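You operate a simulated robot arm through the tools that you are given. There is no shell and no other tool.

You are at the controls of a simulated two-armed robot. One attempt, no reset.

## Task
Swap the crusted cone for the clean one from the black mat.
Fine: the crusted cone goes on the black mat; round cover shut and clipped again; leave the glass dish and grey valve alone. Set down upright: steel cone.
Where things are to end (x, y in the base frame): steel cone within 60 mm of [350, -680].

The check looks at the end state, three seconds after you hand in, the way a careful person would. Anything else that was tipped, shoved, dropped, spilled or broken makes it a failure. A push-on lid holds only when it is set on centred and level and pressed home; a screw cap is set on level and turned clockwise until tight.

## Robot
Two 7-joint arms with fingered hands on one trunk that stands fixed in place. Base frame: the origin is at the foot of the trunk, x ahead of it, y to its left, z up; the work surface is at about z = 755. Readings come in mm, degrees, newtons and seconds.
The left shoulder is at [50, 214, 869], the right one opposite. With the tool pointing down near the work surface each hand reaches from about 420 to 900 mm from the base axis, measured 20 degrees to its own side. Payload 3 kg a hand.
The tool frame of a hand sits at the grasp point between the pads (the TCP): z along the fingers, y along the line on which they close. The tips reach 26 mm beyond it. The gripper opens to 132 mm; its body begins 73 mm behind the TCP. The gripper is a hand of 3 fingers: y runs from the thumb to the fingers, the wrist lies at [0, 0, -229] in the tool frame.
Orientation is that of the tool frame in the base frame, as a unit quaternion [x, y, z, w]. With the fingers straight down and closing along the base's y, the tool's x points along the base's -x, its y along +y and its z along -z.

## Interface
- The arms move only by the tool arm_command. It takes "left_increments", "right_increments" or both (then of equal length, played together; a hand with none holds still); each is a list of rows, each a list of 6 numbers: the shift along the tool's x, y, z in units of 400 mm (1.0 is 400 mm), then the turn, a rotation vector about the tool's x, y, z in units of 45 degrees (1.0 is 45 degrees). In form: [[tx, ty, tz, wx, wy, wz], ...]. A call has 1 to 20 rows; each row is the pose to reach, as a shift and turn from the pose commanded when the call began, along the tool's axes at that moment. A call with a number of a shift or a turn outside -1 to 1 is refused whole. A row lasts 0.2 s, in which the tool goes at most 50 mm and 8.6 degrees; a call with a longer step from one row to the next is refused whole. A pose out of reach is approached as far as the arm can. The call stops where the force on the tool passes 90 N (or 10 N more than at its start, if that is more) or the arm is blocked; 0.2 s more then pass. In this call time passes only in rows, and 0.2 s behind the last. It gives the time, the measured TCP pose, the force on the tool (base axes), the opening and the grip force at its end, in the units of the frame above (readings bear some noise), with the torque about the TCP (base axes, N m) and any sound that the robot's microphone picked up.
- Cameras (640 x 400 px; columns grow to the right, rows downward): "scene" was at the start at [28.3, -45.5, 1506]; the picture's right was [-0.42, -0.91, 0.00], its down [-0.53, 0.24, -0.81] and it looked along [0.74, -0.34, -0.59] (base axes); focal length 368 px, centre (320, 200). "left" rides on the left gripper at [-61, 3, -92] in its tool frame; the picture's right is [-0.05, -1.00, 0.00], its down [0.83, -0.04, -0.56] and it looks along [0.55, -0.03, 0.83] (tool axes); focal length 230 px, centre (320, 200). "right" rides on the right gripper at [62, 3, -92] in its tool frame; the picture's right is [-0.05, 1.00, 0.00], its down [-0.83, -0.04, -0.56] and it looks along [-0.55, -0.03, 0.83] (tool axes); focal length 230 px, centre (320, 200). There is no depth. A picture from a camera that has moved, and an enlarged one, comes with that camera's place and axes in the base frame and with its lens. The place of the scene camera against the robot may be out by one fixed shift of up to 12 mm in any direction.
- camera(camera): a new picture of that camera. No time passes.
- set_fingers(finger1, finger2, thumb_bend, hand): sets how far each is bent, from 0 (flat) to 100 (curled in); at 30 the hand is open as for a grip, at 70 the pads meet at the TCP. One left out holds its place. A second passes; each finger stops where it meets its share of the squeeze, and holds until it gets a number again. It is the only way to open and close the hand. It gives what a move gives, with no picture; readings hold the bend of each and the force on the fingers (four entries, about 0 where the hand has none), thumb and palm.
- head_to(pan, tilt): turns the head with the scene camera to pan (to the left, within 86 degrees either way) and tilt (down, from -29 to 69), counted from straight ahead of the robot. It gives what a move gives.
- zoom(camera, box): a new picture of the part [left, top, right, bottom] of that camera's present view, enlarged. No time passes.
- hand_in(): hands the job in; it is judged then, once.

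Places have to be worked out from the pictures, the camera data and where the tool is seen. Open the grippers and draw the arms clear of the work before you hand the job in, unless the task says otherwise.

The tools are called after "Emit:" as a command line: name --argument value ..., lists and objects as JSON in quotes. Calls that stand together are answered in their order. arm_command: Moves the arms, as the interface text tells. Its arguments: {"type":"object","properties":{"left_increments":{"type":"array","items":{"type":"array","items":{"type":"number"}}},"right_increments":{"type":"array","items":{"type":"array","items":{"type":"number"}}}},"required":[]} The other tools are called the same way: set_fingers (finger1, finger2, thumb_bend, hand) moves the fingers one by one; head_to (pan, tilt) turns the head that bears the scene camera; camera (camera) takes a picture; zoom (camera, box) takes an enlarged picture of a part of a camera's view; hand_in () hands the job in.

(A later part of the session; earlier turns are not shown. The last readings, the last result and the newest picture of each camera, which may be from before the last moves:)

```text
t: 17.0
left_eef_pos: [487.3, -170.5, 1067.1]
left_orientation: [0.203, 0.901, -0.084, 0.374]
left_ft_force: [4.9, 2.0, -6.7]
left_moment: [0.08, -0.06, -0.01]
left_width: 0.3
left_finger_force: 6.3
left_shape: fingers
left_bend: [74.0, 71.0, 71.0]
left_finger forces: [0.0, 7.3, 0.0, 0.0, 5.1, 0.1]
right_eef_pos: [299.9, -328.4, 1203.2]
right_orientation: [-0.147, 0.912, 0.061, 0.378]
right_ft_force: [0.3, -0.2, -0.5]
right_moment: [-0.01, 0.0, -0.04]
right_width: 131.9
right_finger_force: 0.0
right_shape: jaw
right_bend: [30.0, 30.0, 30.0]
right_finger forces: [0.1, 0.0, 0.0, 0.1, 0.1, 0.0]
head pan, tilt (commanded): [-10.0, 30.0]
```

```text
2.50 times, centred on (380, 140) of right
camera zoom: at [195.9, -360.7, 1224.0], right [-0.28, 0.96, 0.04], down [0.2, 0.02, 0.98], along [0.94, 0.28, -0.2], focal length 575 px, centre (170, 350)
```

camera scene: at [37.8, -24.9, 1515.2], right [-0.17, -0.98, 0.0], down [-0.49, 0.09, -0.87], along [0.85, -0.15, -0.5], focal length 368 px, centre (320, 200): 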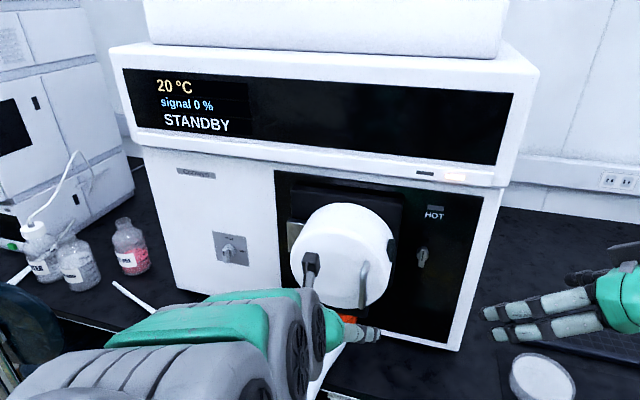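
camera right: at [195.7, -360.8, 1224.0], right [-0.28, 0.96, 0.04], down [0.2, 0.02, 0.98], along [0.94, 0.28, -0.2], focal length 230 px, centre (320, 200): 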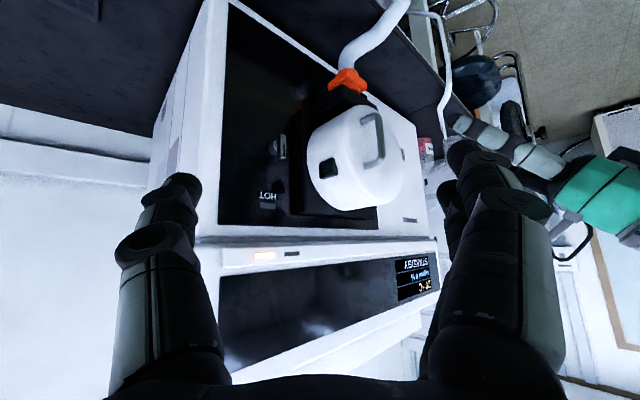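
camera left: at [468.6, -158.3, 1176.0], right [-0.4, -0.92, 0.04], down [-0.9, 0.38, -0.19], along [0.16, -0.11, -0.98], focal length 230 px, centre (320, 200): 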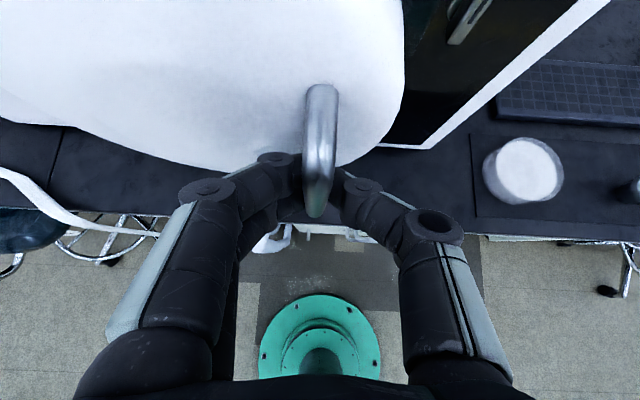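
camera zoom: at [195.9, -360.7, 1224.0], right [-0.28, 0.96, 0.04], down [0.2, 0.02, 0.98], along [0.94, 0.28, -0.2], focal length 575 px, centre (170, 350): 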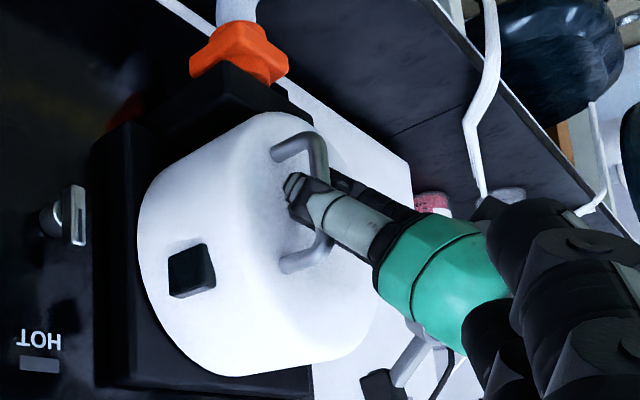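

The fingers are closed around behind the bar (hook grip). I pull gently along the opening arc, about 11 mm toward me and left, watching the force.

Emit:
arm_command --left_increments '[[0.005, 0.0064, -0.005, 0, 0, 0], [0.01, 0.0128, -0.01, 0, 0, 0], [0.0149, 0.0192, -0.0149, 0, 0, 0]]'

Emit:
camera --camera "left"

Emit:
zoom --camera "right" --box '[280, 60, 480, 220]'

```text
t: 17.8
left_eef_pos: [483.5, -160.1, 1069.1]
left_orientation: [0.203, 0.901, -0.084, 0.374]
left_ft_force: [16.8, -17.7, 5.5]
left_moment: [-0.27, -0.2, 0.11]
left_width: 8.2
left_finger_force: 12.6
left_shape: fingers
left_bend: [73.0, 74.0, 68.0]
left_finger forces: [5.6, 2.5, 0.0, 0.0, 16.5, 0.0]
right_eef_pos: [299.8, -330.3, 1202.8]
right_orientation: [-0.148, 0.912, 0.061, 0.377]
right_ft_force: [0.2, -0.4, 0.4]
right_moment: [-0.02, 0.03, -0.03]
right_width: 132.1
right_finger_force: 0.0
right_shape: jaw
right_bend: [30.0, 30.0, 30.0]
right_finger forces: [0.1, 0.1, 0.1, 0.0, 0.0, 0.1]
head pan, tilt (commanded): [-10.0, 30.0]
```

```text
taken
camera left: at [464.2, -148.3, 1177.0], right [-0.4, -0.92, 0.04], down [-0.9, 0.38, -0.2], along [0.17, -0.11, -0.98], focal length 230 px, centre (320, 200)
```

left: 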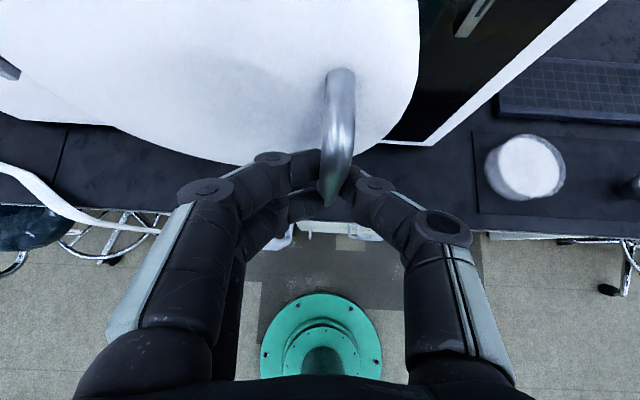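

```text
2.50 times, centred on (380, 140) of right
camera zoom: at [195.8, -361.1, 1224.0], right [-0.28, 0.96, 0.04], down [0.2, 0.02, 0.98], along [0.94, 0.28, -0.2], focal length 575 px, centre (170, 350)
```

zoom: 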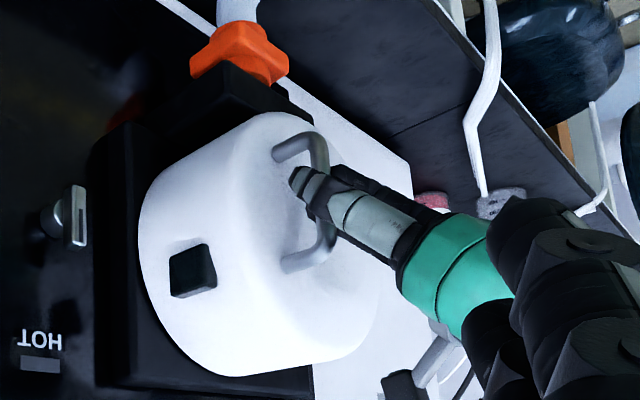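

The cover has not moved yet at about 24 N; the catch probably needs a firmer pull. I pull a further 8 mm mostly straight toward me.

Emit:
arm_command --left_increments '[[0.005, 0.002, -0.005, 0, 0, 0], [0.01, 0.004, -0.01, 0, 0, 0], [0.015, 0.006, -0.015, 0, 0, 0]]'

Emit:
zoom --camera "right" --box '[280, 60, 480, 220]'

```text
t: 18.6
left_eef_pos: [475.8, -153.3, 1067.0]
left_orientation: [0.203, 0.902, -0.084, 0.373]
left_ft_force: [-3.4, -12.2, 0.0]
left_moment: [-0.19, 0.09, -0.15]
left_width: 11.2
left_finger_force: 7.6
left_shape: fingers
left_bend: [74.0, 75.0, 67.0]
left_finger forces: [2.4, 0.0, 0.0, 0.0, 12.5, 0.0]
right_eef_pos: [298.9, -329.7, 1203.7]
right_orientation: [-0.148, 0.912, 0.061, 0.379]
right_ft_force: [0.5, 0.3, -0.4]
right_moment: [0.02, -0.01, -0.03]
right_width: 131.8
right_finger_force: 0.0
right_shape: jaw
right_bend: [30.0, 30.0, 30.0]
right_finger forces: [0.0, 0.0, 0.1, 0.0, 0.0, 0.1]
head pan, tilt (commanded): [-10.0, 30.0]
```

```text
2.50 times, centred on (380, 140) of right
camera zoom: at [195.7, -361.0, 1224.0], right [-0.28, 0.96, 0.04], down [0.2, 0.02, 0.98], along [0.94, 0.28, -0.2], focal length 575 px, centre (170, 350)
```

zoom: 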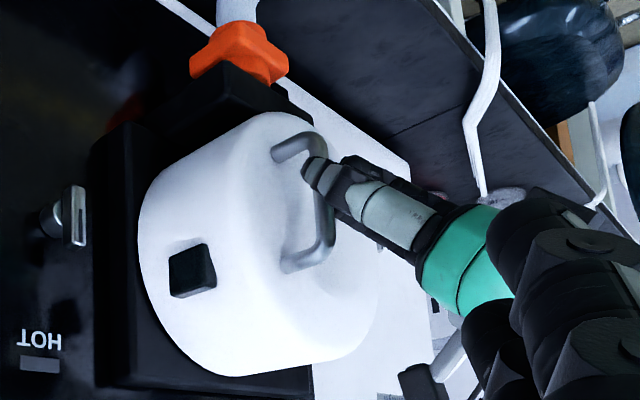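

The hand is slipping off and the cover stays shut, so something still latches it. I open the left fingers and back off, then look closely at the orange piece, the knob and the dark block.

Emit:
set_fingers --hand "left" --finger1 30 --finger2 30 --thumb_bend 30

Emit:
arm_command --left_increments '[[0.03, 0, -0.03, 0, 0, 0], [0.06, 0, -0.06, 0, 0, 0], [0.08, 0.08, -0.08, 0, 0, 0], [0.09, 0.18, -0.09, 0, 0, 0], [0.09, 0.28, -0.09, 0, 0, 0], [0.09, 0.38, -0.09, 0, 0, 0]]'

Emit:
camera --camera "scene"

Emit:
zoom --camera "right" --box '[280, 60, 400, 130]'

Emit:
zoom --camera "right" --box '[320, 100, 420, 220]'

Emit:
zoom --camera "scene" --box '[300, 280, 400, 360]'

```text
t: 19.6
left_eef_pos: [475.5, -154.1, 1067.9]
left_orientation: [0.202, 0.901, -0.083, 0.374]
left_ft_force: [0.3, 0.6, 0.3]
left_moment: [0.02, 0.0, 0.03]
left_width: 134.1
left_finger_force: 0.0
left_shape: fingers
left_bend: [30.0, 30.0, 30.0]
left_finger forces: [0.0, 0.0, 0.0, 0.0, 0.0, 0.1]
right_eef_pos: [299.7, -328.8, 1204.0]
right_orientation: [-0.148, 0.912, 0.062, 0.378]
right_ft_force: [0.1, 0.2, 0.6]
right_moment: [0.02, -0.01, 0.05]
right_width: 131.9
right_finger_force: 0.0
right_shape: jaw
right_bend: [30.0, 30.0, 30.0]
right_finger forces: [0.0, 0.0, 0.1, 0.0, 0.0, 0.0]
head pan, tilt (commanded): [-10.0, 30.0]
```

```text
t: 21.0
left_eef_pos: [494.4, 6.6, 1068.2]
left_orientation: [0.204, 0.901, -0.084, 0.373]
left_ft_force: [1.1, -1.3, -0.9]
left_moment: [-0.02, 0.0, 0.0]
left_width: 134.0
left_finger_force: 0.1
left_shape: fingers
left_bend: [30.0, 30.0, 30.0]
left_finger forces: [0.0, 0.0, 0.0, 0.1, 0.1, 0.1]
right_eef_pos: [299.6, -329.5, 1203.4]
right_orientation: [-0.148, 0.912, 0.062, 0.377]
right_ft_force: [0.3, 0.7, 0.0]
right_moment: [0.0, 0.03, -0.01]
right_width: 132.1
right_finger_force: 0.0
right_shape: jaw
right_bend: [30.0, 30.0, 30.0]
right_finger forces: [0.0, 0.0, 0.0, 0.0, 0.0, 0.0]
head pan, tilt (commanded): [-10.0, 30.0]
```

```text
taken
camera scene: at [37.8, -24.7, 1515.2], right [-0.17, -0.98, 0.0], down [-0.49, 0.09, -0.87], along [0.85, -0.15, -0.5], focal length 368 px, centre (320, 200)
```

scene: 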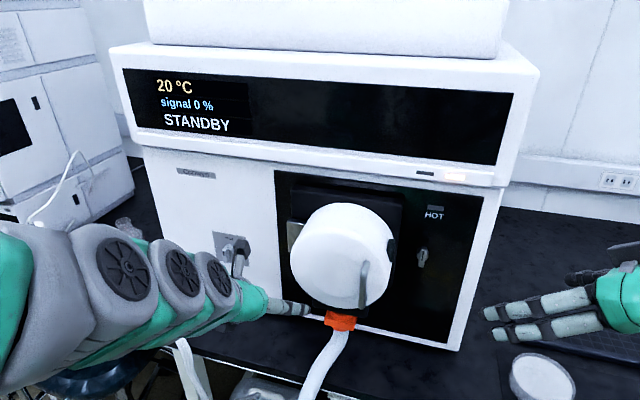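

```text
5.33 times, centred on (340, 95) of right
camera zoom: at [195.7, -360.8, 1224.1], right [-0.28, 0.96, 0.04], down [0.2, 0.02, 0.98], along [0.94, 0.28, -0.2], focal length 1227 px, centre (213, 760)
```

zoom: 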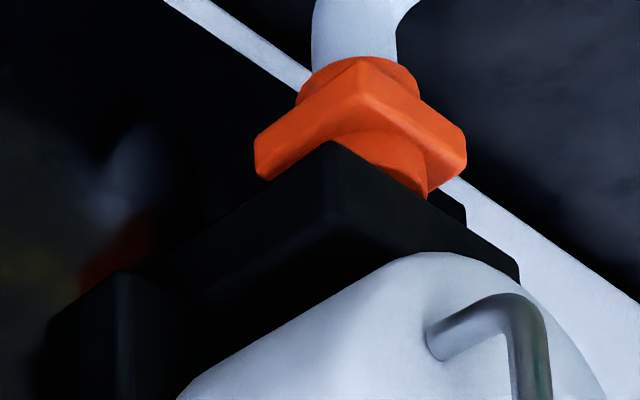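

```text
3.33 times, centred on (370, 160) of right
camera zoom: at [195.7, -360.8, 1224.1], right [-0.28, 0.96, 0.04], down [0.2, 0.02, 0.98], along [0.94, 0.28, -0.2], focal length 767 px, centre (153, 333)
```

zoom: 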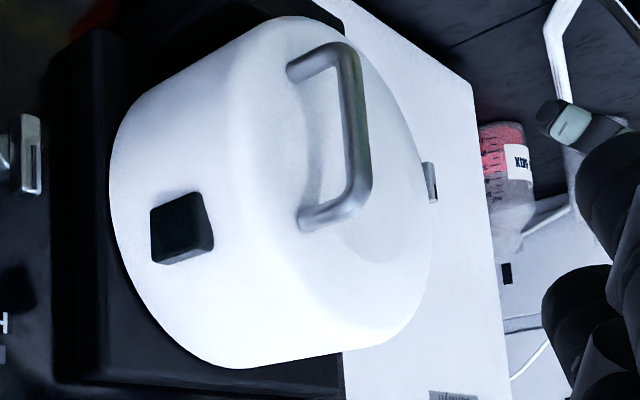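

```text
5.00 times, centred on (350, 320) of scene
camera zoom: at [37.8, -24.7, 1515.2], right [-0.17, -0.98, 0.0], down [-0.49, 0.09, -0.87], along [0.85, -0.15, -0.5], focal length 1839 px, centre (170, -400)
```

zoom: 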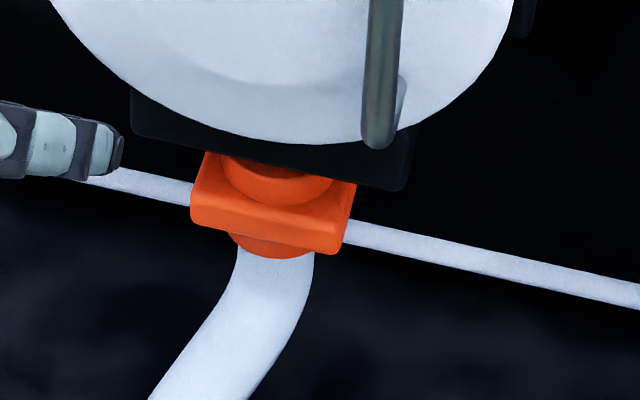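

The orange piece is the hose clamp under the housing. I bring the right camera round to the right side to see the knob and the cover's right rim closely.

Emit:
arm_command --right_increments '[[-0.0145, -0.034, 0.101, -0.047, -0.049, -0.047], [-0.029, -0.068, 0.203, -0.094, -0.098, -0.094], [-0.0435, -0.101, 0.304, -0.142, -0.146, -0.142], [-0.058, -0.135, 0.406, -0.189, -0.195, -0.189], [-0.0725, -0.169, 0.507, -0.236, -0.244, -0.236]]'

Emit:
camera --camera "right"

Emit:
zoom --camera "right" --box '[200, 80, 360, 200]'

Emit:
zoom --camera "right" --box '[320, 80, 480, 200]'

```text
t: 22.2
left_eef_pos: [494.6, 5.8, 1067.2]
left_orientation: [0.203, 0.901, -0.084, 0.373]
left_ft_force: [-0.3, 0.3, 0.1]
left_moment: [-0.02, 0.04, 0.02]
left_width: 134.3
left_finger_force: 0.0
left_shape: fingers
left_bend: [30.0, 30.0, 30.0]
left_finger forces: [0.0, 0.0, 0.0, 0.0, 0.0, 0.0]
right_eef_pos: [476.4, -341.9, 1081.0]
right_orientation: [-0.259, 0.845, 0.124, 0.451]
right_ft_force: [0.3, -0.2, -0.8]
right_moment: [-0.02, 0.01, 0.04]
right_width: 131.7
right_finger_force: 0.0
right_shape: jaw
right_bend: [30.0, 30.0, 30.0]
right_finger forces: [0.1, 0.0, 0.0, 0.1, 0.0, 0.0]
head pan, tilt (commanded): [-10.0, 30.0]
```

```text
taken
camera right: at [382.9, -400.1, 1079.8], right [-0.53, 0.85, 0.02], down [0.02, -0.01, 1.0], along [0.85, 0.53, -0.01], focal length 230 px, centre (320, 200)
```

right: 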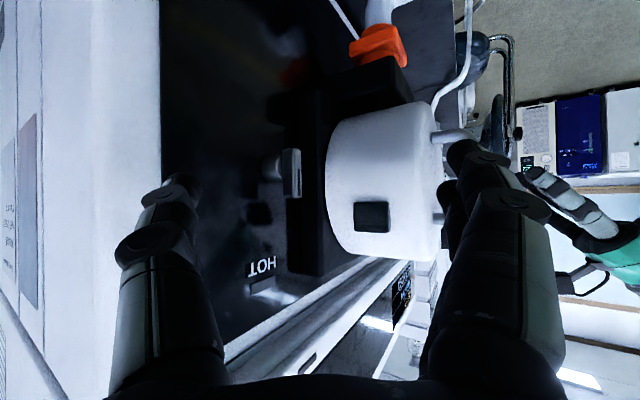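

```text
3.33 times, centred on (280, 140) of right
camera zoom: at [382.9, -400.1, 1079.8], right [-0.53, 0.85, 0.02], down [0.02, -0.01, 1.0], along [0.85, 0.53, -0.01], focal length 767 px, centre (453, 400)
```

zoom: 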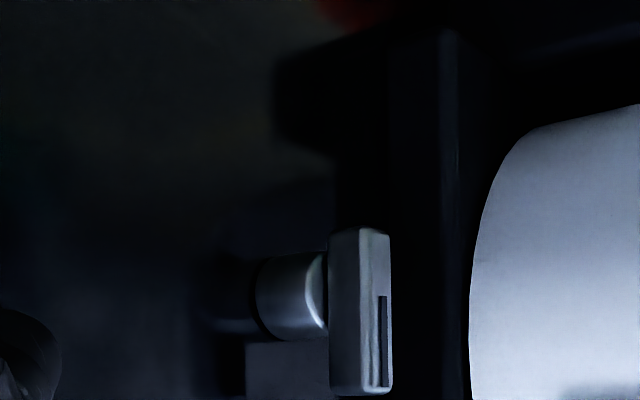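

```text
3.33 times, centred on (400, 140) of right
camera zoom: at [382.9, -400.1, 1079.8], right [-0.53, 0.85, 0.02], down [0.02, -0.01, 1.0], along [0.85, 0.53, -0.01], focal length 767 px, centre (53, 400)
```

zoom: 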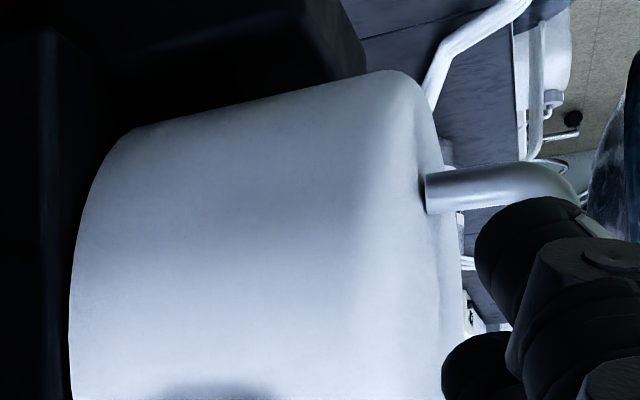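

The T-knob's marker points up and it is unlabelled as far as I see; the dark block looks like a viewing window. I zoom in for any label near the knob and around the cover rim.

Emit:
zoom --camera "right" --box '[240, 140, 320, 190]'

Emit:
zoom --camera "right" --box '[230, 190, 330, 270]'

Emit:
zoom --camera "right" --box '[330, 180, 430, 280]'

Emit:
zoom --camera "right" --box '[260, 20, 420, 120]'

Emit:
camera --camera "left"

```text
8.00 times, centred on (280, 165) of right
camera zoom: at [382.9, -400.1, 1079.8], right [-0.53, 0.85, 0.02], down [0.02, -0.01, 1.0], along [0.85, 0.53, -0.01], focal length 1841 px, centre (640, 480)
```

zoom: 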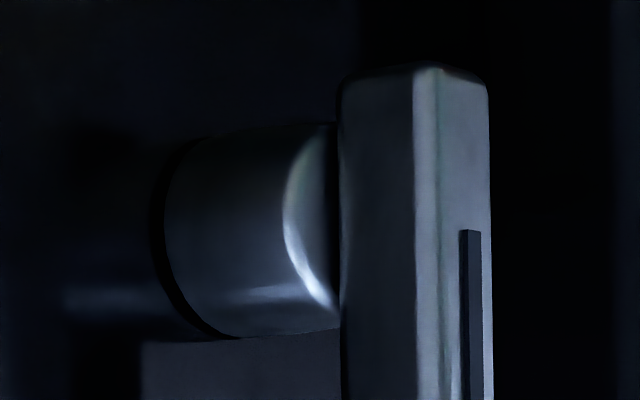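

```text
5.00 times, centred on (280, 230) of right
camera zoom: at [382.9, -400.1, 1079.8], right [-0.53, 0.85, 0.02], down [0.02, -0.01, 1.0], along [0.85, 0.53, -0.01], focal length 1150 px, centre (520, 50)
```

zoom: 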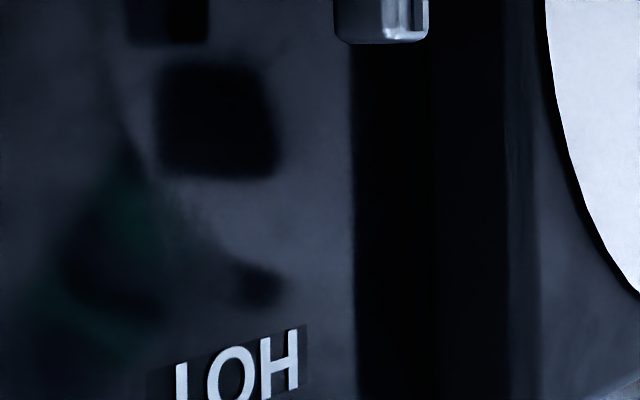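

```text
4.00 times, centred on (380, 230) of right
camera zoom: at [382.9, -400.1, 1079.8], right [-0.53, 0.85, 0.02], down [0.02, -0.01, 1.0], along [0.85, 0.53, -0.01], focal length 920 px, centre (80, 80)
```

zoom: 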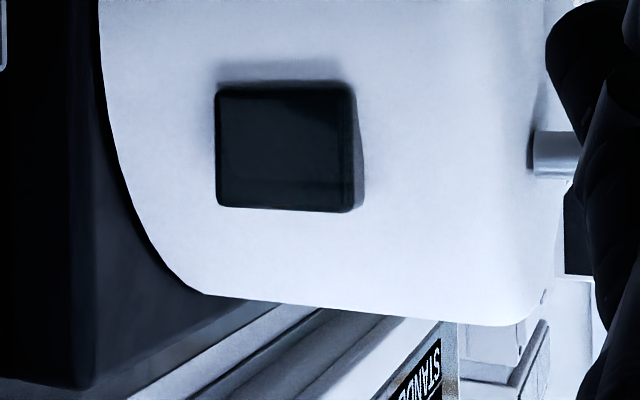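

```text
4.00 times, centred on (340, 70) of right
camera zoom: at [382.9, -400.1, 1079.8], right [-0.53, 0.85, 0.02], down [0.02, -0.01, 1.0], along [0.85, 0.53, -0.01], focal length 920 px, centre (240, 720)
```

zoom: 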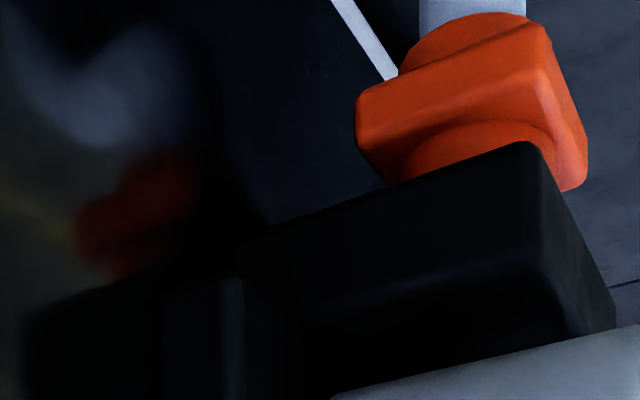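

```text
taken
camera left: at [475.6, 18.1, 1176.2], right [-0.4, -0.92, 0.04], down [-0.9, 0.38, -0.19], along [0.16, -0.11, -0.98], focal length 230 px, centre (320, 200)
```

left: 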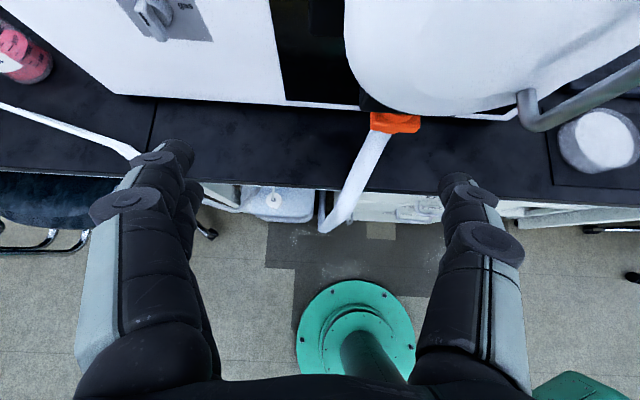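

Nothing else is visible that would hold the cover, so I take a deeper grip on the bar with the left hand and pull more firmly. First line up again and advance to the bar.

Emit:
arm_command --left_increments '[[0, -0.102, 0, 0, 0, 0], [0, -0.204, 0, 0, 0, 0], [0, -0.307, 0, 0, 0, 0], [0, -0.409, 0, 0, 0, 0], [-0.043, -0.409, 0.043, 0, 0, 0], [-0.086, -0.409, 0.086, 0, 0, 0]]'

Emit:
camera --camera "left"

Emit:
camera --camera "right"

```text
t: 23.6
left_eef_pos: [469.5, -162.0, 1066.8]
left_orientation: [0.204, 0.901, -0.084, 0.372]
left_ft_force: [-0.1, -0.3, 0.2]
left_moment: [0.01, -0.01, -0.02]
left_width: 134.1
left_finger_force: 0.1
left_shape: fingers
left_bend: [30.0, 30.0, 30.0]
left_finger forces: [0.0, 0.0, 0.0, 0.0, 0.1, 0.1]
right_eef_pos: [476.3, -341.6, 1080.2]
right_orientation: [-0.258, 0.845, 0.123, 0.452]
right_ft_force: [0.1, 0.1, 0.1]
right_moment: [0.01, -0.03, -0.06]
right_width: 131.8
right_finger_force: 0.0
right_shape: jaw
right_bend: [30.0, 30.0, 30.0]
right_finger forces: [0.1, 0.0, 0.0, 0.1, 0.0, 0.0]
head pan, tilt (commanded): [-10.0, 30.0]
```

```text
taken
camera left: at [450.7, -150.4, 1175.4], right [-0.4, -0.92, 0.04], down [-0.9, 0.38, -0.19], along [0.16, -0.11, -0.98], focal length 230 px, centre (320, 200)
```

left: 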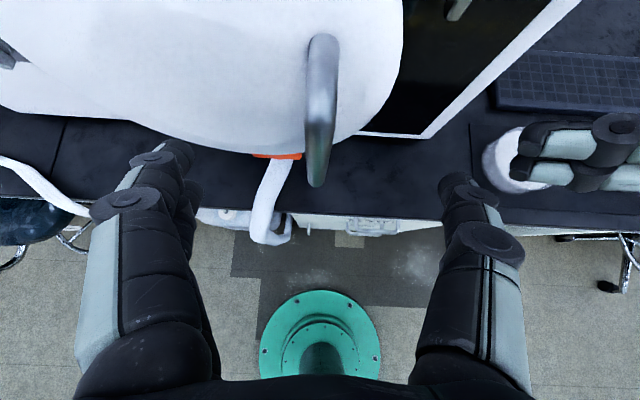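

```text
taken
camera right: at [382.5, -400.4, 1080.2], right [-0.53, 0.85, 0.02], down [0.02, -0.01, 1.0], along [0.85, 0.53, -0.01], focal length 230 px, centre (320, 200)
```

right: 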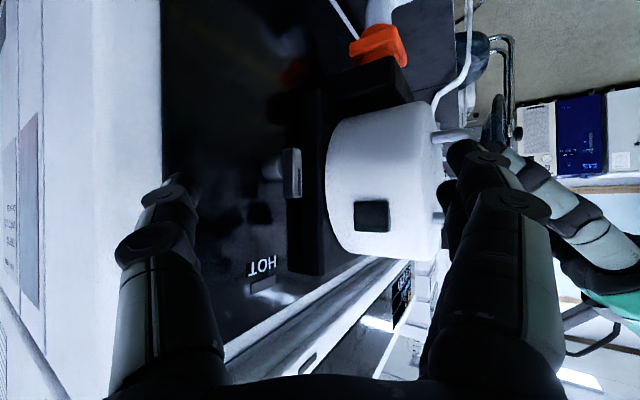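

Bar is centred. I advance 25 mm so it lies deep in the hand, then close fully.

Emit:
arm_command --left_increments '[[-0.022, 0, 0.022, 0, 0, 0], [-0.044, 0, 0.044, 0, 0, 0]]'

Emit:
set_fingers --hand "left" --finger1 95 --finger2 95 --thumb_bend 95

Emit:
camera --camera "left"

Emit:
zoom --camera "right" --box '[310, 80, 510, 220]'

```text
t: 24.2
left_eef_pos: [491.7, -174.0, 1067.9]
left_orientation: [0.203, 0.901, -0.084, 0.373]
left_ft_force: [-6.5, 2.2, -0.4]
left_moment: [-0.03, 0.09, 0.55]
left_width: 135.0
left_finger_force: 2.7
left_shape: fingers
left_bend: [30.0, 30.0, 30.0]
left_finger forces: [7.1, 0.0, 0.1, 0.1, 0.1, 0.1]
right_eef_pos: [478.3, -343.1, 1080.6]
right_orientation: [-0.259, 0.845, 0.123, 0.452]
right_ft_force: [0.2, 0.2, -0.3]
right_moment: [0.02, -0.01, 0.01]
right_width: 131.9
right_finger_force: 0.1
right_shape: jaw
right_bend: [30.0, 30.0, 30.0]
right_finger forces: [0.0, 0.0, 0.0, 0.1, 0.0, 0.0]
head pan, tilt (commanded): [-10.0, 30.0]
```

```text
t: 25.2
left_eef_pos: [491.5, -173.0, 1066.6]
left_orientation: [0.203, 0.902, -0.084, 0.372]
left_ft_force: [-11.3, -3.5, -14.1]
left_moment: [-0.22, 0.18, 3.31]
left_width: 61.9
left_finger_force: 42.8
left_shape: fingers
left_bend: [31.0, 71.0, 74.0]
left_finger forces: [42.1, 11.0, 0.0, 0.1, 33.4, 0.0]
right_eef_pos: [477.4, -342.3, 1081.4]
right_orientation: [-0.259, 0.845, 0.124, 0.452]
right_ft_force: [0.2, 0.4, -0.5]
right_moment: [-0.01, -0.03, 0.0]
right_width: 131.9
right_finger_force: 0.0
right_shape: jaw
right_bend: [30.0, 30.0, 30.0]
right_finger forces: [0.0, 0.0, 0.1, 0.0, 0.0, 0.0]
head pan, tilt (commanded): [-10.0, 30.0]
```

```text
taken
camera left: at [473.0, -161.9, 1175.5], right [-0.39, -0.92, 0.04], down [-0.9, 0.38, -0.19], along [0.16, -0.11, -0.98], focal length 230 px, centre (320, 200)
```

left: 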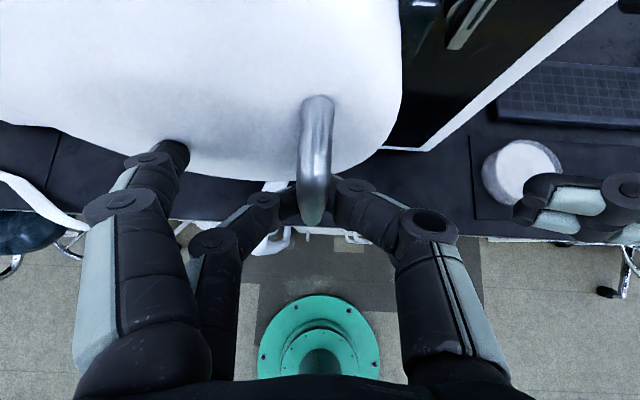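

```text
2.86 times, centred on (410, 150) of right
camera zoom: at [382.4, -400.4, 1080.3], right [-0.53, 0.85, 0.02], down [0.02, -0.01, 1.0], along [0.85, 0.53, -0.01], focal length 657 px, centre (63, 343)
```

zoom: 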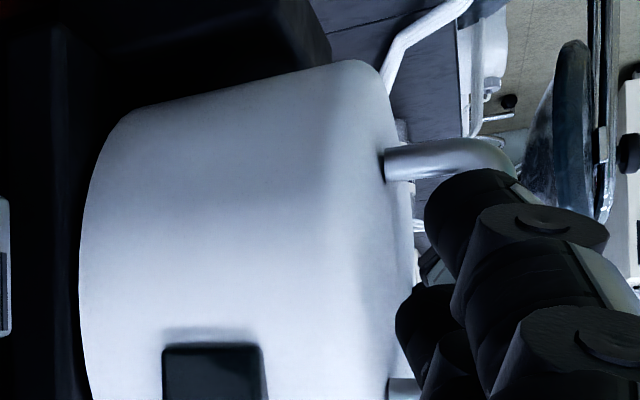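

Finger 1's tip is resting against the cover face and did not close. I open it, back off 6 mm, and close it again.

Emit:
set_fingers --hand "left" --finger1 25

Emit:
arm_command --left_increments '[[0.012, 0, -0.012, 0, 0, 0]]'

Emit:
set_fingers --hand "left" --finger1 95

Emit:
camera --camera "left"

```text
t: 26.2
left_eef_pos: [491.3, -173.9, 1066.2]
left_orientation: [0.205, 0.901, -0.084, 0.373]
left_ft_force: [17.9, -21.0, -17.3]
left_moment: [-0.06, -0.2, 0.0]
left_width: 64.4
left_finger_force: 19.7
left_shape: fingers
left_bend: [25.0, 71.0, 75.0]
left_finger forces: [1.2, 9.5, 0.0, 0.0, 29.3, 0.1]
right_eef_pos: [477.1, -341.5, 1081.1]
right_orientation: [-0.259, 0.845, 0.124, 0.452]
right_ft_force: [0.3, 0.5, -0.3]
right_moment: [0.02, 0.02, -0.02]
right_width: 131.8
right_finger_force: 0.0
right_shape: jaw
right_bend: [30.0, 30.0, 30.0]
right_finger forces: [0.0, 0.0, 0.0, 0.1, 0.0, 0.0]
head pan, tilt (commanded): [-10.0, 30.0]
```

```text
t: 26.6
left_eef_pos: [488.2, -173.1, 1068.1]
left_orientation: [0.203, 0.9, -0.085, 0.377]
left_ft_force: [64.6, -35.9, -10.4]
left_moment: [-0.28, -0.76, -0.2]
left_width: 67.1
left_finger_force: 34.0
left_shape: fingers
left_bend: [25.0, 67.0, 75.0]
left_finger forces: [0.0, 16.4, 0.0, 0.1, 51.7, 0.0]
right_eef_pos: [478.1, -341.8, 1080.3]
right_orientation: [-0.259, 0.845, 0.125, 0.451]
right_ft_force: [0.3, 0.1, 0.5]
right_moment: [-0.03, -0.01, 0.02]
right_width: 132.0
right_finger_force: 0.0
right_shape: jaw
right_bend: [30.0, 30.0, 30.0]
right_finger forces: [0.0, 0.1, 0.0, 0.0, 0.0, 0.0]
head pan, tilt (commanded): [-10.0, 30.0]
```

```text
t: 27.6
left_eef_pos: [487.2, -171.1, 1069.1]
left_orientation: [0.203, 0.901, -0.084, 0.375]
left_ft_force: [69.0, -30.1, 15.1]
left_moment: [-0.16, -1.15, 0.98]
left_width: 50.9
left_finger_force: 48.7
left_shape: fingers
left_bend: [41.0, 67.0, 75.0]
left_finger forces: [15.0, 16.9, 0.0, 0.0, 65.1, 0.0]
right_eef_pos: [477.9, -342.8, 1080.0]
right_orientation: [-0.259, 0.845, 0.124, 0.451]
right_ft_force: [0.3, 0.0, -0.4]
right_moment: [-0.02, 0.03, 0.01]
right_width: 131.8
right_finger_force: 0.1
right_shape: jaw
right_bend: [30.0, 30.0, 30.0]
right_finger forces: [0.0, 0.0, 0.1, 0.1, 0.1, 0.1]
head pan, tilt (commanded): [-10.0, 30.0]
```

```text
taken
camera left: at [468.4, -159.5, 1177.2], right [-0.4, -0.92, 0.04], down [-0.9, 0.38, -0.2], along [0.17, -0.11, -0.98], focal length 230 px, centre (320, 200)
```

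left: 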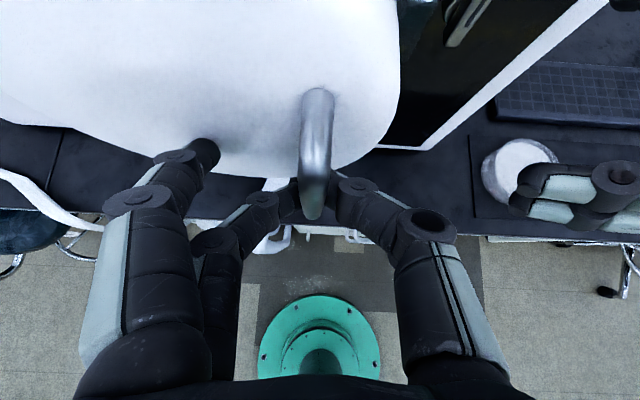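

The cover held against about 75 N, so it is really latched; I ease the pull and let go at once.

Emit:
arm_command --left_increments '[[-0.011, 0, 0.011, 0, 0, 0]]'

Emit:
set_fingers --hand "left" --finger1 28 --finger2 28 --thumb_bend 28

Emit:
arm_command --left_increments '[[0.04, 0, -0.04, 0, 0, 0], [0.08, 0.0, -0.08, 0, 0, 0], [0.08, 0.1, -0.08, 0, 0, 0], [0.06, 0.2, -0.1, 0, 0, 0], [0.04, 0.3, -0.12, 0, 0, 0], [0.02, 0.4, -0.14, 0, 0, 0], [0, 0.5, -0.16, 0, 0, 0]]'

Emit:
zoom --camera "scene" --box '[270, 190, 350, 290]'

Emit:
zoom --camera "scene" --box '[280, 160, 440, 260]'

Emit:
camera --camera "left"

```text
t: 28.0
left_eef_pos: [488.8, -173.7, 1067.6]
left_orientation: [0.202, 0.903, -0.086, 0.37]
left_ft_force: [-27.4, -1.0, 35.9]
left_moment: [0.53, -0.67, 5.88]
left_width: 50.8
left_finger_force: 83.3
left_shape: fingers
left_bend: [51.0, 69.0, 75.0]
left_finger forces: [92.9, 17.8, 0.0, 0.1, 55.5, 0.0]
right_eef_pos: [475.9, -342.1, 1081.1]
right_orientation: [-0.259, 0.845, 0.123, 0.451]
right_ft_force: [-0.5, 0.3, -0.6]
right_moment: [-0.02, -0.01, -0.01]
right_width: 131.9
right_finger_force: 0.1
right_shape: jaw
right_bend: [30.0, 30.0, 30.0]
right_finger forces: [0.0, 0.0, 0.0, 0.0, 0.0, 0.1]
head pan, tilt (commanded): [-10.0, 30.0]
```

```text
t: 29.0
left_eef_pos: [491.1, -172.8, 1066.4]
left_orientation: [0.204, 0.901, -0.085, 0.374]
left_ft_force: [0.2, 0.7, 0.0]
left_moment: [-0.02, 0.04, 0.02]
left_width: 138.7
left_finger_force: 0.5
left_shape: fingers
left_bend: [28.0, 28.0, 28.0]
left_finger forces: [0.3, 0.0, 0.0, 0.0, 0.1, 0.0]
right_eef_pos: [477.4, -342.5, 1081.5]
right_orientation: [-0.259, 0.845, 0.124, 0.451]
right_ft_force: [-0.5, -0.5, 0.8]
right_moment: [0.0, 0.0, 0.0]
right_width: 132.0
right_finger_force: 0.1
right_shape: jaw
right_bend: [30.0, 30.0, 30.0]
right_finger forces: [0.1, 0.0, 0.1, 0.0, 0.0, 0.0]
head pan, tilt (commanded): [-10.0, 30.0]
```

```text
t: 30.6
left_eef_pos: [536.6, 27.0, 1113.6]
left_orientation: [0.203, 0.901, -0.084, 0.373]
left_ft_force: [0.6, 0.7, -0.2]
left_moment: [-0.01, -0.02, -0.01]
left_width: 138.5
left_finger_force: 0.0
left_shape: fingers
left_bend: [28.0, 28.0, 28.0]
left_finger forces: [0.0, 0.1, 0.1, 0.0, 0.1, 0.0]
right_eef_pos: [476.8, -341.6, 1080.8]
right_orientation: [-0.259, 0.845, 0.124, 0.451]
right_ft_force: [0.7, 0.8, -0.2]
right_moment: [-0.04, 0.0, -0.03]
right_width: 131.8
right_finger_force: 0.1
right_shape: jaw
right_bend: [30.0, 30.0, 30.0]
right_finger forces: [0.0, 0.1, 0.1, 0.0, 0.1, 0.1]
head pan, tilt (commanded): [-10.0, 30.0]
```

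```text
4.00 times, centred on (310, 240) of scene
camera zoom: at [37.8, -24.8, 1515.2], right [-0.17, -0.98, 0.0], down [-0.49, 0.09, -0.87], along [0.85, -0.15, -0.5], focal length 1471 px, centre (360, 40)
```

zoom: 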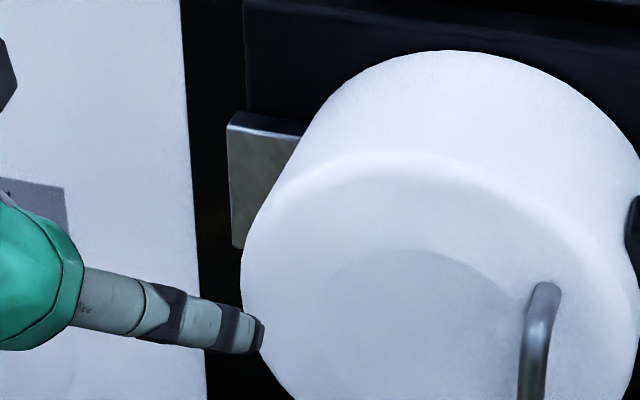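

```text
4.00 times, centred on (360, 210) of scene
camera zoom: at [37.8, -24.8, 1515.2], right [-0.17, -0.98, 0.0], down [-0.49, 0.09, -0.87], along [0.85, -0.15, -0.5], focal length 1471 px, centre (160, 160)
```

zoom: 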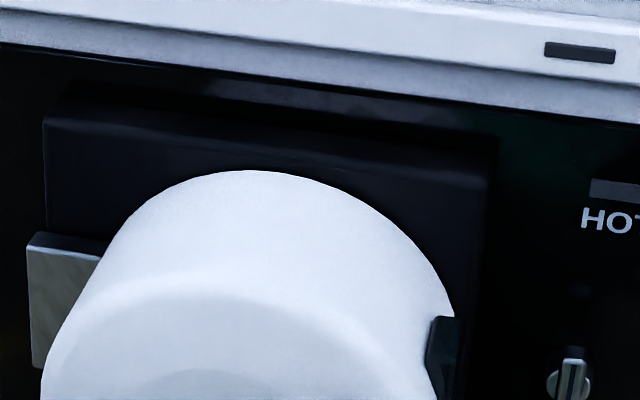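

```text
taken
camera left: at [517.6, 38.7, 1221.7], right [-0.4, -0.92, 0.04], down [-0.9, 0.38, -0.2], along [0.17, -0.11, -0.98], focal length 230 px, centre (320, 200)
```

left: 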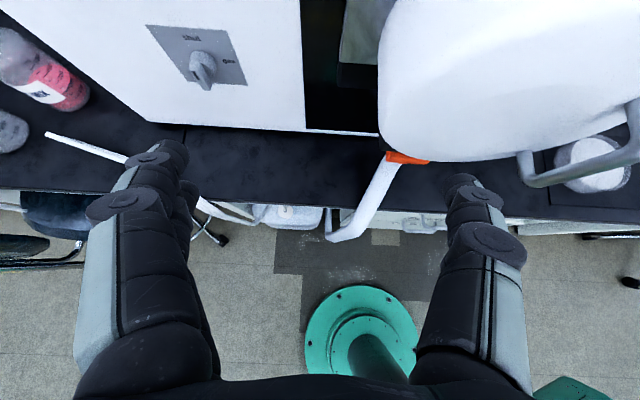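

The cover's free edge is on the right, next to the unlabelled T-knob (bar centre about [557,-318,1055], pointing up), so I judge that knob to be the cover's latch. I bring the right hand round to face it.

Emit:
arm_command --right_increments '[[-0.013, 0.019, 0.0015, 0.147, 0.004, 0.1], [-0.026, 0.038, 0.003, 0.294, 0.008, 0.2], [-0.039, 0.058, 0.0045, 0.441, 0.013, 0.3], [-0.052, 0.077, 0.006, 0.588, 0.017, 0.4], [-0.0655, 0.096, 0.0075, 0.735, 0.021, 0.5]]'

Emit:
arm_command --right_increments '[[0.016, 0.011, 0.02, 0.081, 0.06, 0.055], [0.032, 0.022, 0.041, 0.163, 0.12, 0.11], [0.049, 0.034, 0.062, 0.244, 0.18, 0.166], [0.065, 0.045, 0.083, 0.325, 0.24, 0.221]]'

Emit:
camera --camera "right"

Emit:
camera --camera "scene"

```text
t: 31.8
left_eef_pos: [537.0, 26.4, 1112.6]
left_orientation: [0.204, 0.901, -0.084, 0.373]
left_ft_force: [0.0, 1.3, 0.0]
left_moment: [0.02, 0.0, 0.01]
left_width: 138.4
left_finger_force: 0.0
left_shape: fingers
left_bend: [28.0, 28.0, 28.0]
left_finger forces: [0.1, 0.1, 0.0, 0.0, 0.0, 0.0]
right_eef_pos: [503.0, -316.7, 1142.2]
right_orientation: [0.034, 0.884, -0.032, 0.465]
right_ft_force: [0.1, -0.3, 0.1]
right_moment: [-0.03, -0.03, -0.03]
right_width: 131.9
right_finger_force: 0.1
right_shape: jaw
right_bend: [30.0, 30.0, 30.0]
right_finger forces: [0.1, 0.0, 0.1, 0.0, 0.0, 0.0]
right hand out of reach, approached as far as the arm can: row 2, 3, 4, 5
head pan, tilt (commanded): [-10.0, 30.0]
```

```text
t: 32.8
left_eef_pos: [535.9, 26.6, 1112.0]
left_orientation: [0.203, 0.901, -0.084, 0.373]
left_ft_force: [1.6, 0.0, -0.2]
left_moment: [-0.01, -0.02, 0.02]
left_width: 138.8
left_finger_force: 0.1
left_shape: fingers
left_bend: [28.0, 28.0, 28.0]
left_finger forces: [0.0, 0.0, 0.0, 0.0, 0.1, 0.1]
right_eef_pos: [520.4, -301.9, 1112.4]
right_orientation: [0.175, 0.898, -0.102, 0.391]
right_ft_force: [-5.1, -7.2, 8.8]
right_moment: [0.49, -0.23, 0.28]
right_width: 131.7
right_finger_force: 0.1
right_shape: jaw
right_bend: [36.0, 24.0, 30.0]
right_finger forces: [12.1, 4.8, 0.1, 0.0, 0.0, 0.0]
head pan, tilt (commanded): [-10.0, 30.0]
stopped in row 4 (right hand): the force on the tool passed its limit at 104 N (the readings are from after the stop); the commanded pose is now the measured one
```

```text
taken
camera right: at [419.5, -255.5, 1128.0], right [0.43, 0.91, -0.01], down [0.14, -0.06, 0.99], along [0.89, -0.42, -0.15], focal length 230 px, centre (320, 200)
```

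right: 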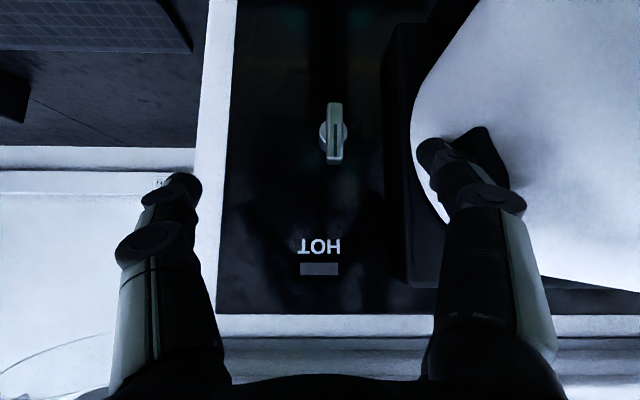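

```text
taken
camera scene: at [37.8, -24.9, 1515.1], right [-0.17, -0.98, 0.0], down [-0.49, 0.09, -0.87], along [0.85, -0.15, -0.5], focal length 368 px, centre (320, 200)
```

scene: 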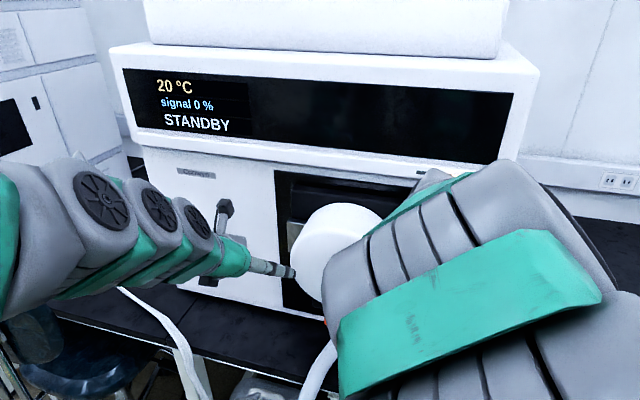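

The first row list ran out of reach and my second call brought a finger against the cover's side; I move the hand 25 mm to the right at once and check.

Emit:
arm_command --right_increments '[[0, -0.03, -0.01, 0, 0, 0], [0, -0.0625, -0.02, 0, 0, 0]]'

Emit:
camera --camera "right"

Emit:
zoom --camera "right" --box '[380, 80, 540, 220]'

Emit:
zoom --camera "right" --box '[280, 80, 380, 180]'

```text
t: 33.4
left_eef_pos: [535.6, 26.3, 1112.5]
left_orientation: [0.204, 0.901, -0.085, 0.373]
left_ft_force: [0.2, -0.8, -0.5]
left_moment: [0.01, -0.01, 0.01]
left_width: 138.6
left_finger_force: 0.0
left_shape: fingers
left_bend: [28.0, 28.0, 28.0]
left_finger forces: [0.0, 0.0, 0.0, 0.0, 0.0, 0.1]
right_eef_pos: [502.6, -323.3, 1116.8]
right_orientation: [0.175, 0.899, -0.101, 0.388]
right_ft_force: [1.1, 0.0, 0.5]
right_moment: [0.04, 0.01, -0.02]
right_width: 131.9
right_finger_force: 0.0
right_shape: jaw
right_bend: [30.0, 30.0, 30.0]
right_finger forces: [0.1, 0.1, 0.0, 0.0, 0.1, 0.1]
head pan, tilt (commanded): [-10.0, 30.0]
```

```text
taken
camera right: at [403.5, -276.0, 1133.6], right [0.42, 0.91, -0.01], down [0.14, -0.06, 0.99], along [0.89, -0.42, -0.15], focal length 230 px, centre (320, 200)
```

right: 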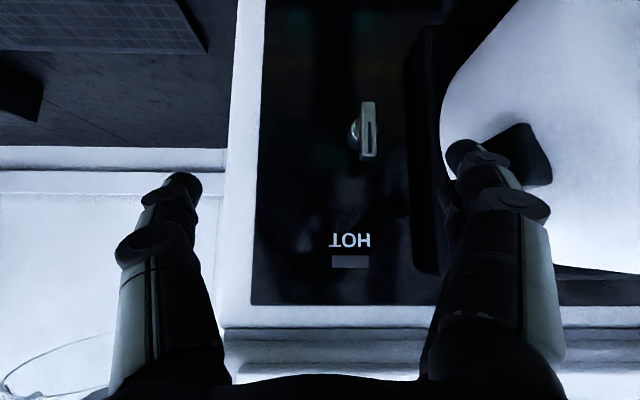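

```text
2.86 times, centred on (460, 150) of right
camera zoom: at [403.5, -276.0, 1133.6], right [0.42, 0.91, -0.01], down [0.14, -0.06, 0.99], along [0.89, -0.42, -0.15], focal length 657 px, centre (-80, 343)
```

zoom: 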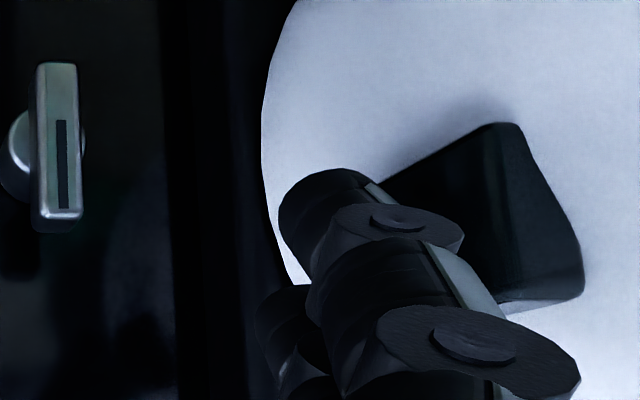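

```text
4.00 times, centred on (330, 130) of right
camera zoom: at [403.5, -276.0, 1133.6], right [0.42, 0.91, -0.01], down [0.14, -0.06, 0.99], along [0.89, -0.42, -0.15], focal length 920 px, centre (280, 480)
```

zoom: 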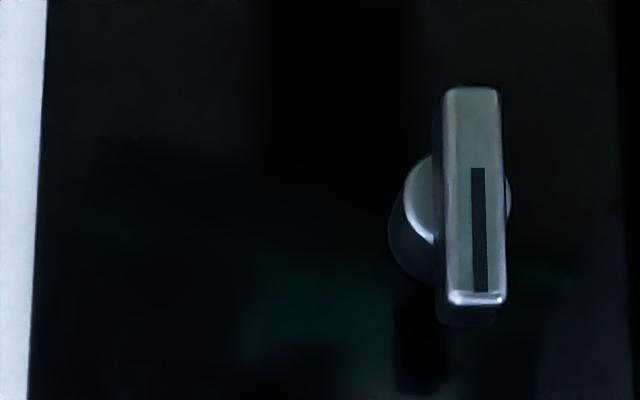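

The knob's marker points up. I narrow the right hand's opening, then turn it to come at the knob from its right side, clear of the cover.

Emit:
set_fingers --hand "right" --finger1 58 --finger2 58 --thumb_bend 48

Emit:
arm_command --right_increments '[[0, -0.01, 0, -0.116, 0, -0.107], [0, -0.0185, 0, -0.232, 0, -0.214], [0.03, -0.0185, 0.02, -0.349, 0, -0.322], [0.08, -0.0185, 0.055, -0.465, 0, -0.429], [0.124, -0.0185, 0.09, -0.581, 0, -0.536]]'

Emit:
camera --camera "right"

```text
t: 34.4
left_eef_pos: [535.7, 27.2, 1113.5]
left_orientation: [0.203, 0.901, -0.084, 0.373]
left_ft_force: [0.9, -0.3, 0.9]
left_moment: [0.03, 0.02, -0.03]
left_width: 138.3
left_finger_force: 0.0
left_shape: fingers
left_bend: [28.0, 28.0, 28.0]
left_finger forces: [0.0, 0.1, 0.0, 0.0, 0.1, 0.0]
right_eef_pos: [503.8, -323.0, 1117.4]
right_orientation: [0.175, 0.899, -0.102, 0.388]
right_ft_force: [-0.3, -0.5, -0.5]
right_moment: [-0.07, 0.0, 0.01]
right_width: 60.2
right_finger_force: 0.1
right_shape: fingers
right_bend: [57.0, 57.0, 48.0]
right_finger forces: [0.0, 0.1, 0.1, 0.0, 0.0, 0.0]
head pan, tilt (commanded): [-10.0, 30.0]
```

```text
t: 35.6
left_eef_pos: [535.7, 27.0, 1111.5]
left_orientation: [0.203, 0.901, -0.084, 0.374]
left_ft_force: [0.4, -0.2, -0.2]
left_moment: [0.01, 0.01, 0.0]
left_width: 138.4
left_finger_force: 0.1
left_shape: fingers
left_bend: [28.0, 28.0, 28.0]
left_finger forces: [0.1, 0.0, 0.0, 0.0, 0.0, 0.1]
right_eef_pos: [492.8, -328.7, 1057.4]
right_orientation: [-0.107, 0.915, 0.025, 0.389]
right_ft_force: [0.8, 0.4, 0.5]
right_moment: [0.02, -0.01, 0.01]
right_width: 60.3
right_finger_force: 0.0
right_shape: fingers
right_bend: [57.0, 57.0, 48.0]
right_finger forces: [0.1, 0.0, 0.0, 0.0, 0.1, 0.1]
head pan, tilt (commanded): [-10.0, 30.0]
```

```text
taken
camera right: at [385.3, -348.7, 1076.0], right [-0.18, 0.98, 0.0], down [0.18, 0.03, 0.98], along [0.97, 0.18, -0.18], focal length 230 px, centre (320, 200)
```

right: 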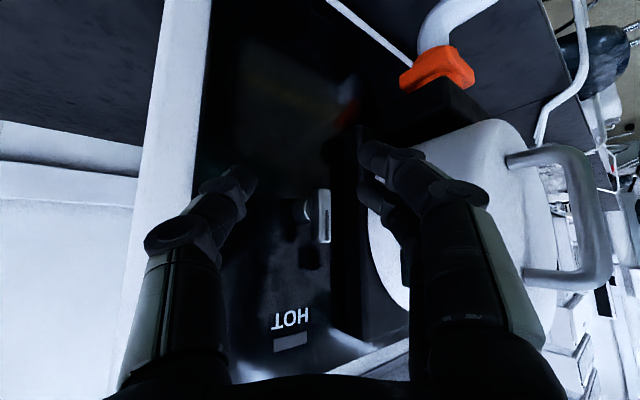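

The knob bar is straight ahead of the right hand at about 70 mm. I narrow the opening further and advance so the bar sits between thumb and fingers.

Emit:
set_fingers --hand "right" --finger1 61 --finger2 61 --thumb_bend 57

Emit:
arm_command --right_increments '[[-0.034, 0.01, 0.037, 0, 0, 0], [-0.06, 0.01, 0.064, 0, 0, 0]]'

Emit:
camera --camera "right"

Emit:
zoom --camera "right" --box '[240, 130, 420, 270]'

```text
t: 36.6
left_eef_pos: [535.8, 26.6, 1113.2]
left_orientation: [0.203, 0.901, -0.084, 0.373]
left_ft_force: [0.5, 0.4, -0.2]
left_moment: [-0.01, 0.01, 0.02]
left_width: 138.3
left_finger_force: 0.0
left_shape: fingers
left_bend: [28.0, 28.0, 28.0]
left_finger forces: [0.1, 0.0, 0.0, 0.1, 0.0, 0.0]
right_eef_pos: [493.6, -329.3, 1056.6]
right_orientation: [-0.107, 0.915, 0.024, 0.389]
right_ft_force: [-0.6, 0.2, 0.3]
right_moment: [0.01, -0.04, 0.0]
right_width: 40.8
right_finger_force: 0.0
right_shape: fingers
right_bend: [61.0, 61.0, 56.0]
right_finger forces: [0.1, 0.0, 0.1, 0.0, 0.0, 0.0]
head pan, tilt (commanded): [-10.0, 30.0]
```

```text
t: 37.2
left_eef_pos: [535.6, 26.6, 1112.6]
left_orientation: [0.203, 0.901, -0.085, 0.373]
left_ft_force: [0.6, -0.4, -0.3]
left_moment: [-0.03, 0.01, -0.02]
left_width: 138.6
left_finger_force: 0.1
left_shape: fingers
left_bend: [28.0, 28.0, 28.0]
left_finger forces: [0.0, 0.0, 0.0, 0.1, 0.0, 0.0]
right_eef_pos: [526.0, -317.9, 1057.1]
right_orientation: [-0.107, 0.915, 0.025, 0.388]
right_ft_force: [0.3, 0.8, 0.2]
right_moment: [-0.01, -0.02, 0.01]
right_width: 40.4
right_finger_force: 0.1
right_shape: fingers
right_bend: [61.0, 61.0, 56.0]
right_finger forces: [0.1, 0.0, 0.1, 0.1, 0.1, 0.1]
head pan, tilt (commanded): [-10.0, 30.0]
```

```text
taken
camera right: at [418.2, -337.3, 1075.6], right [-0.18, 0.98, 0.0], down [0.18, 0.03, 0.98], along [0.97, 0.18, -0.18], focal length 230 px, centre (320, 200)
```

right: 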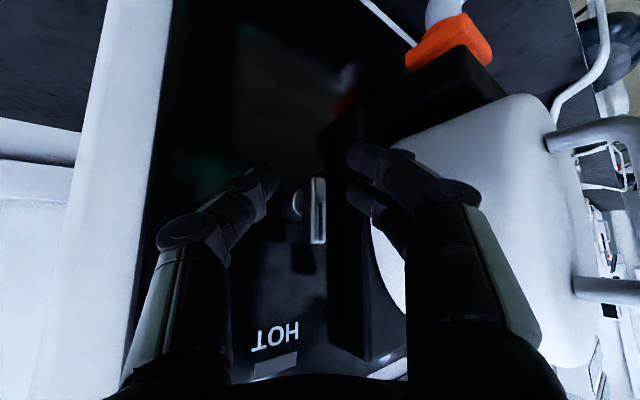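

```text
2.86 times, centred on (330, 200) of right
camera zoom: at [418.2, -337.3, 1075.6], right [-0.18, 0.98, 0.0], down [0.18, 0.03, 0.98], along [0.97, 0.18, -0.18], focal length 657 px, centre (291, 200)
```

zoom: 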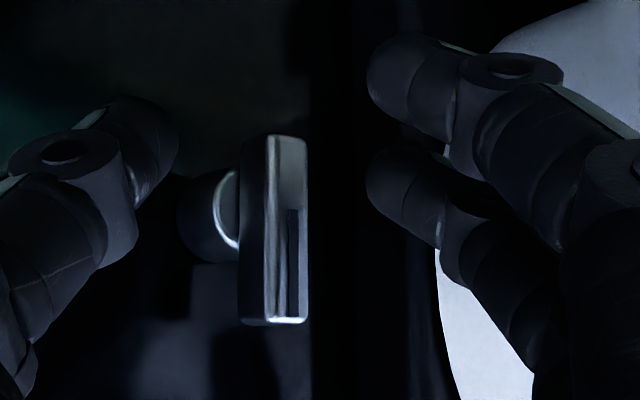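

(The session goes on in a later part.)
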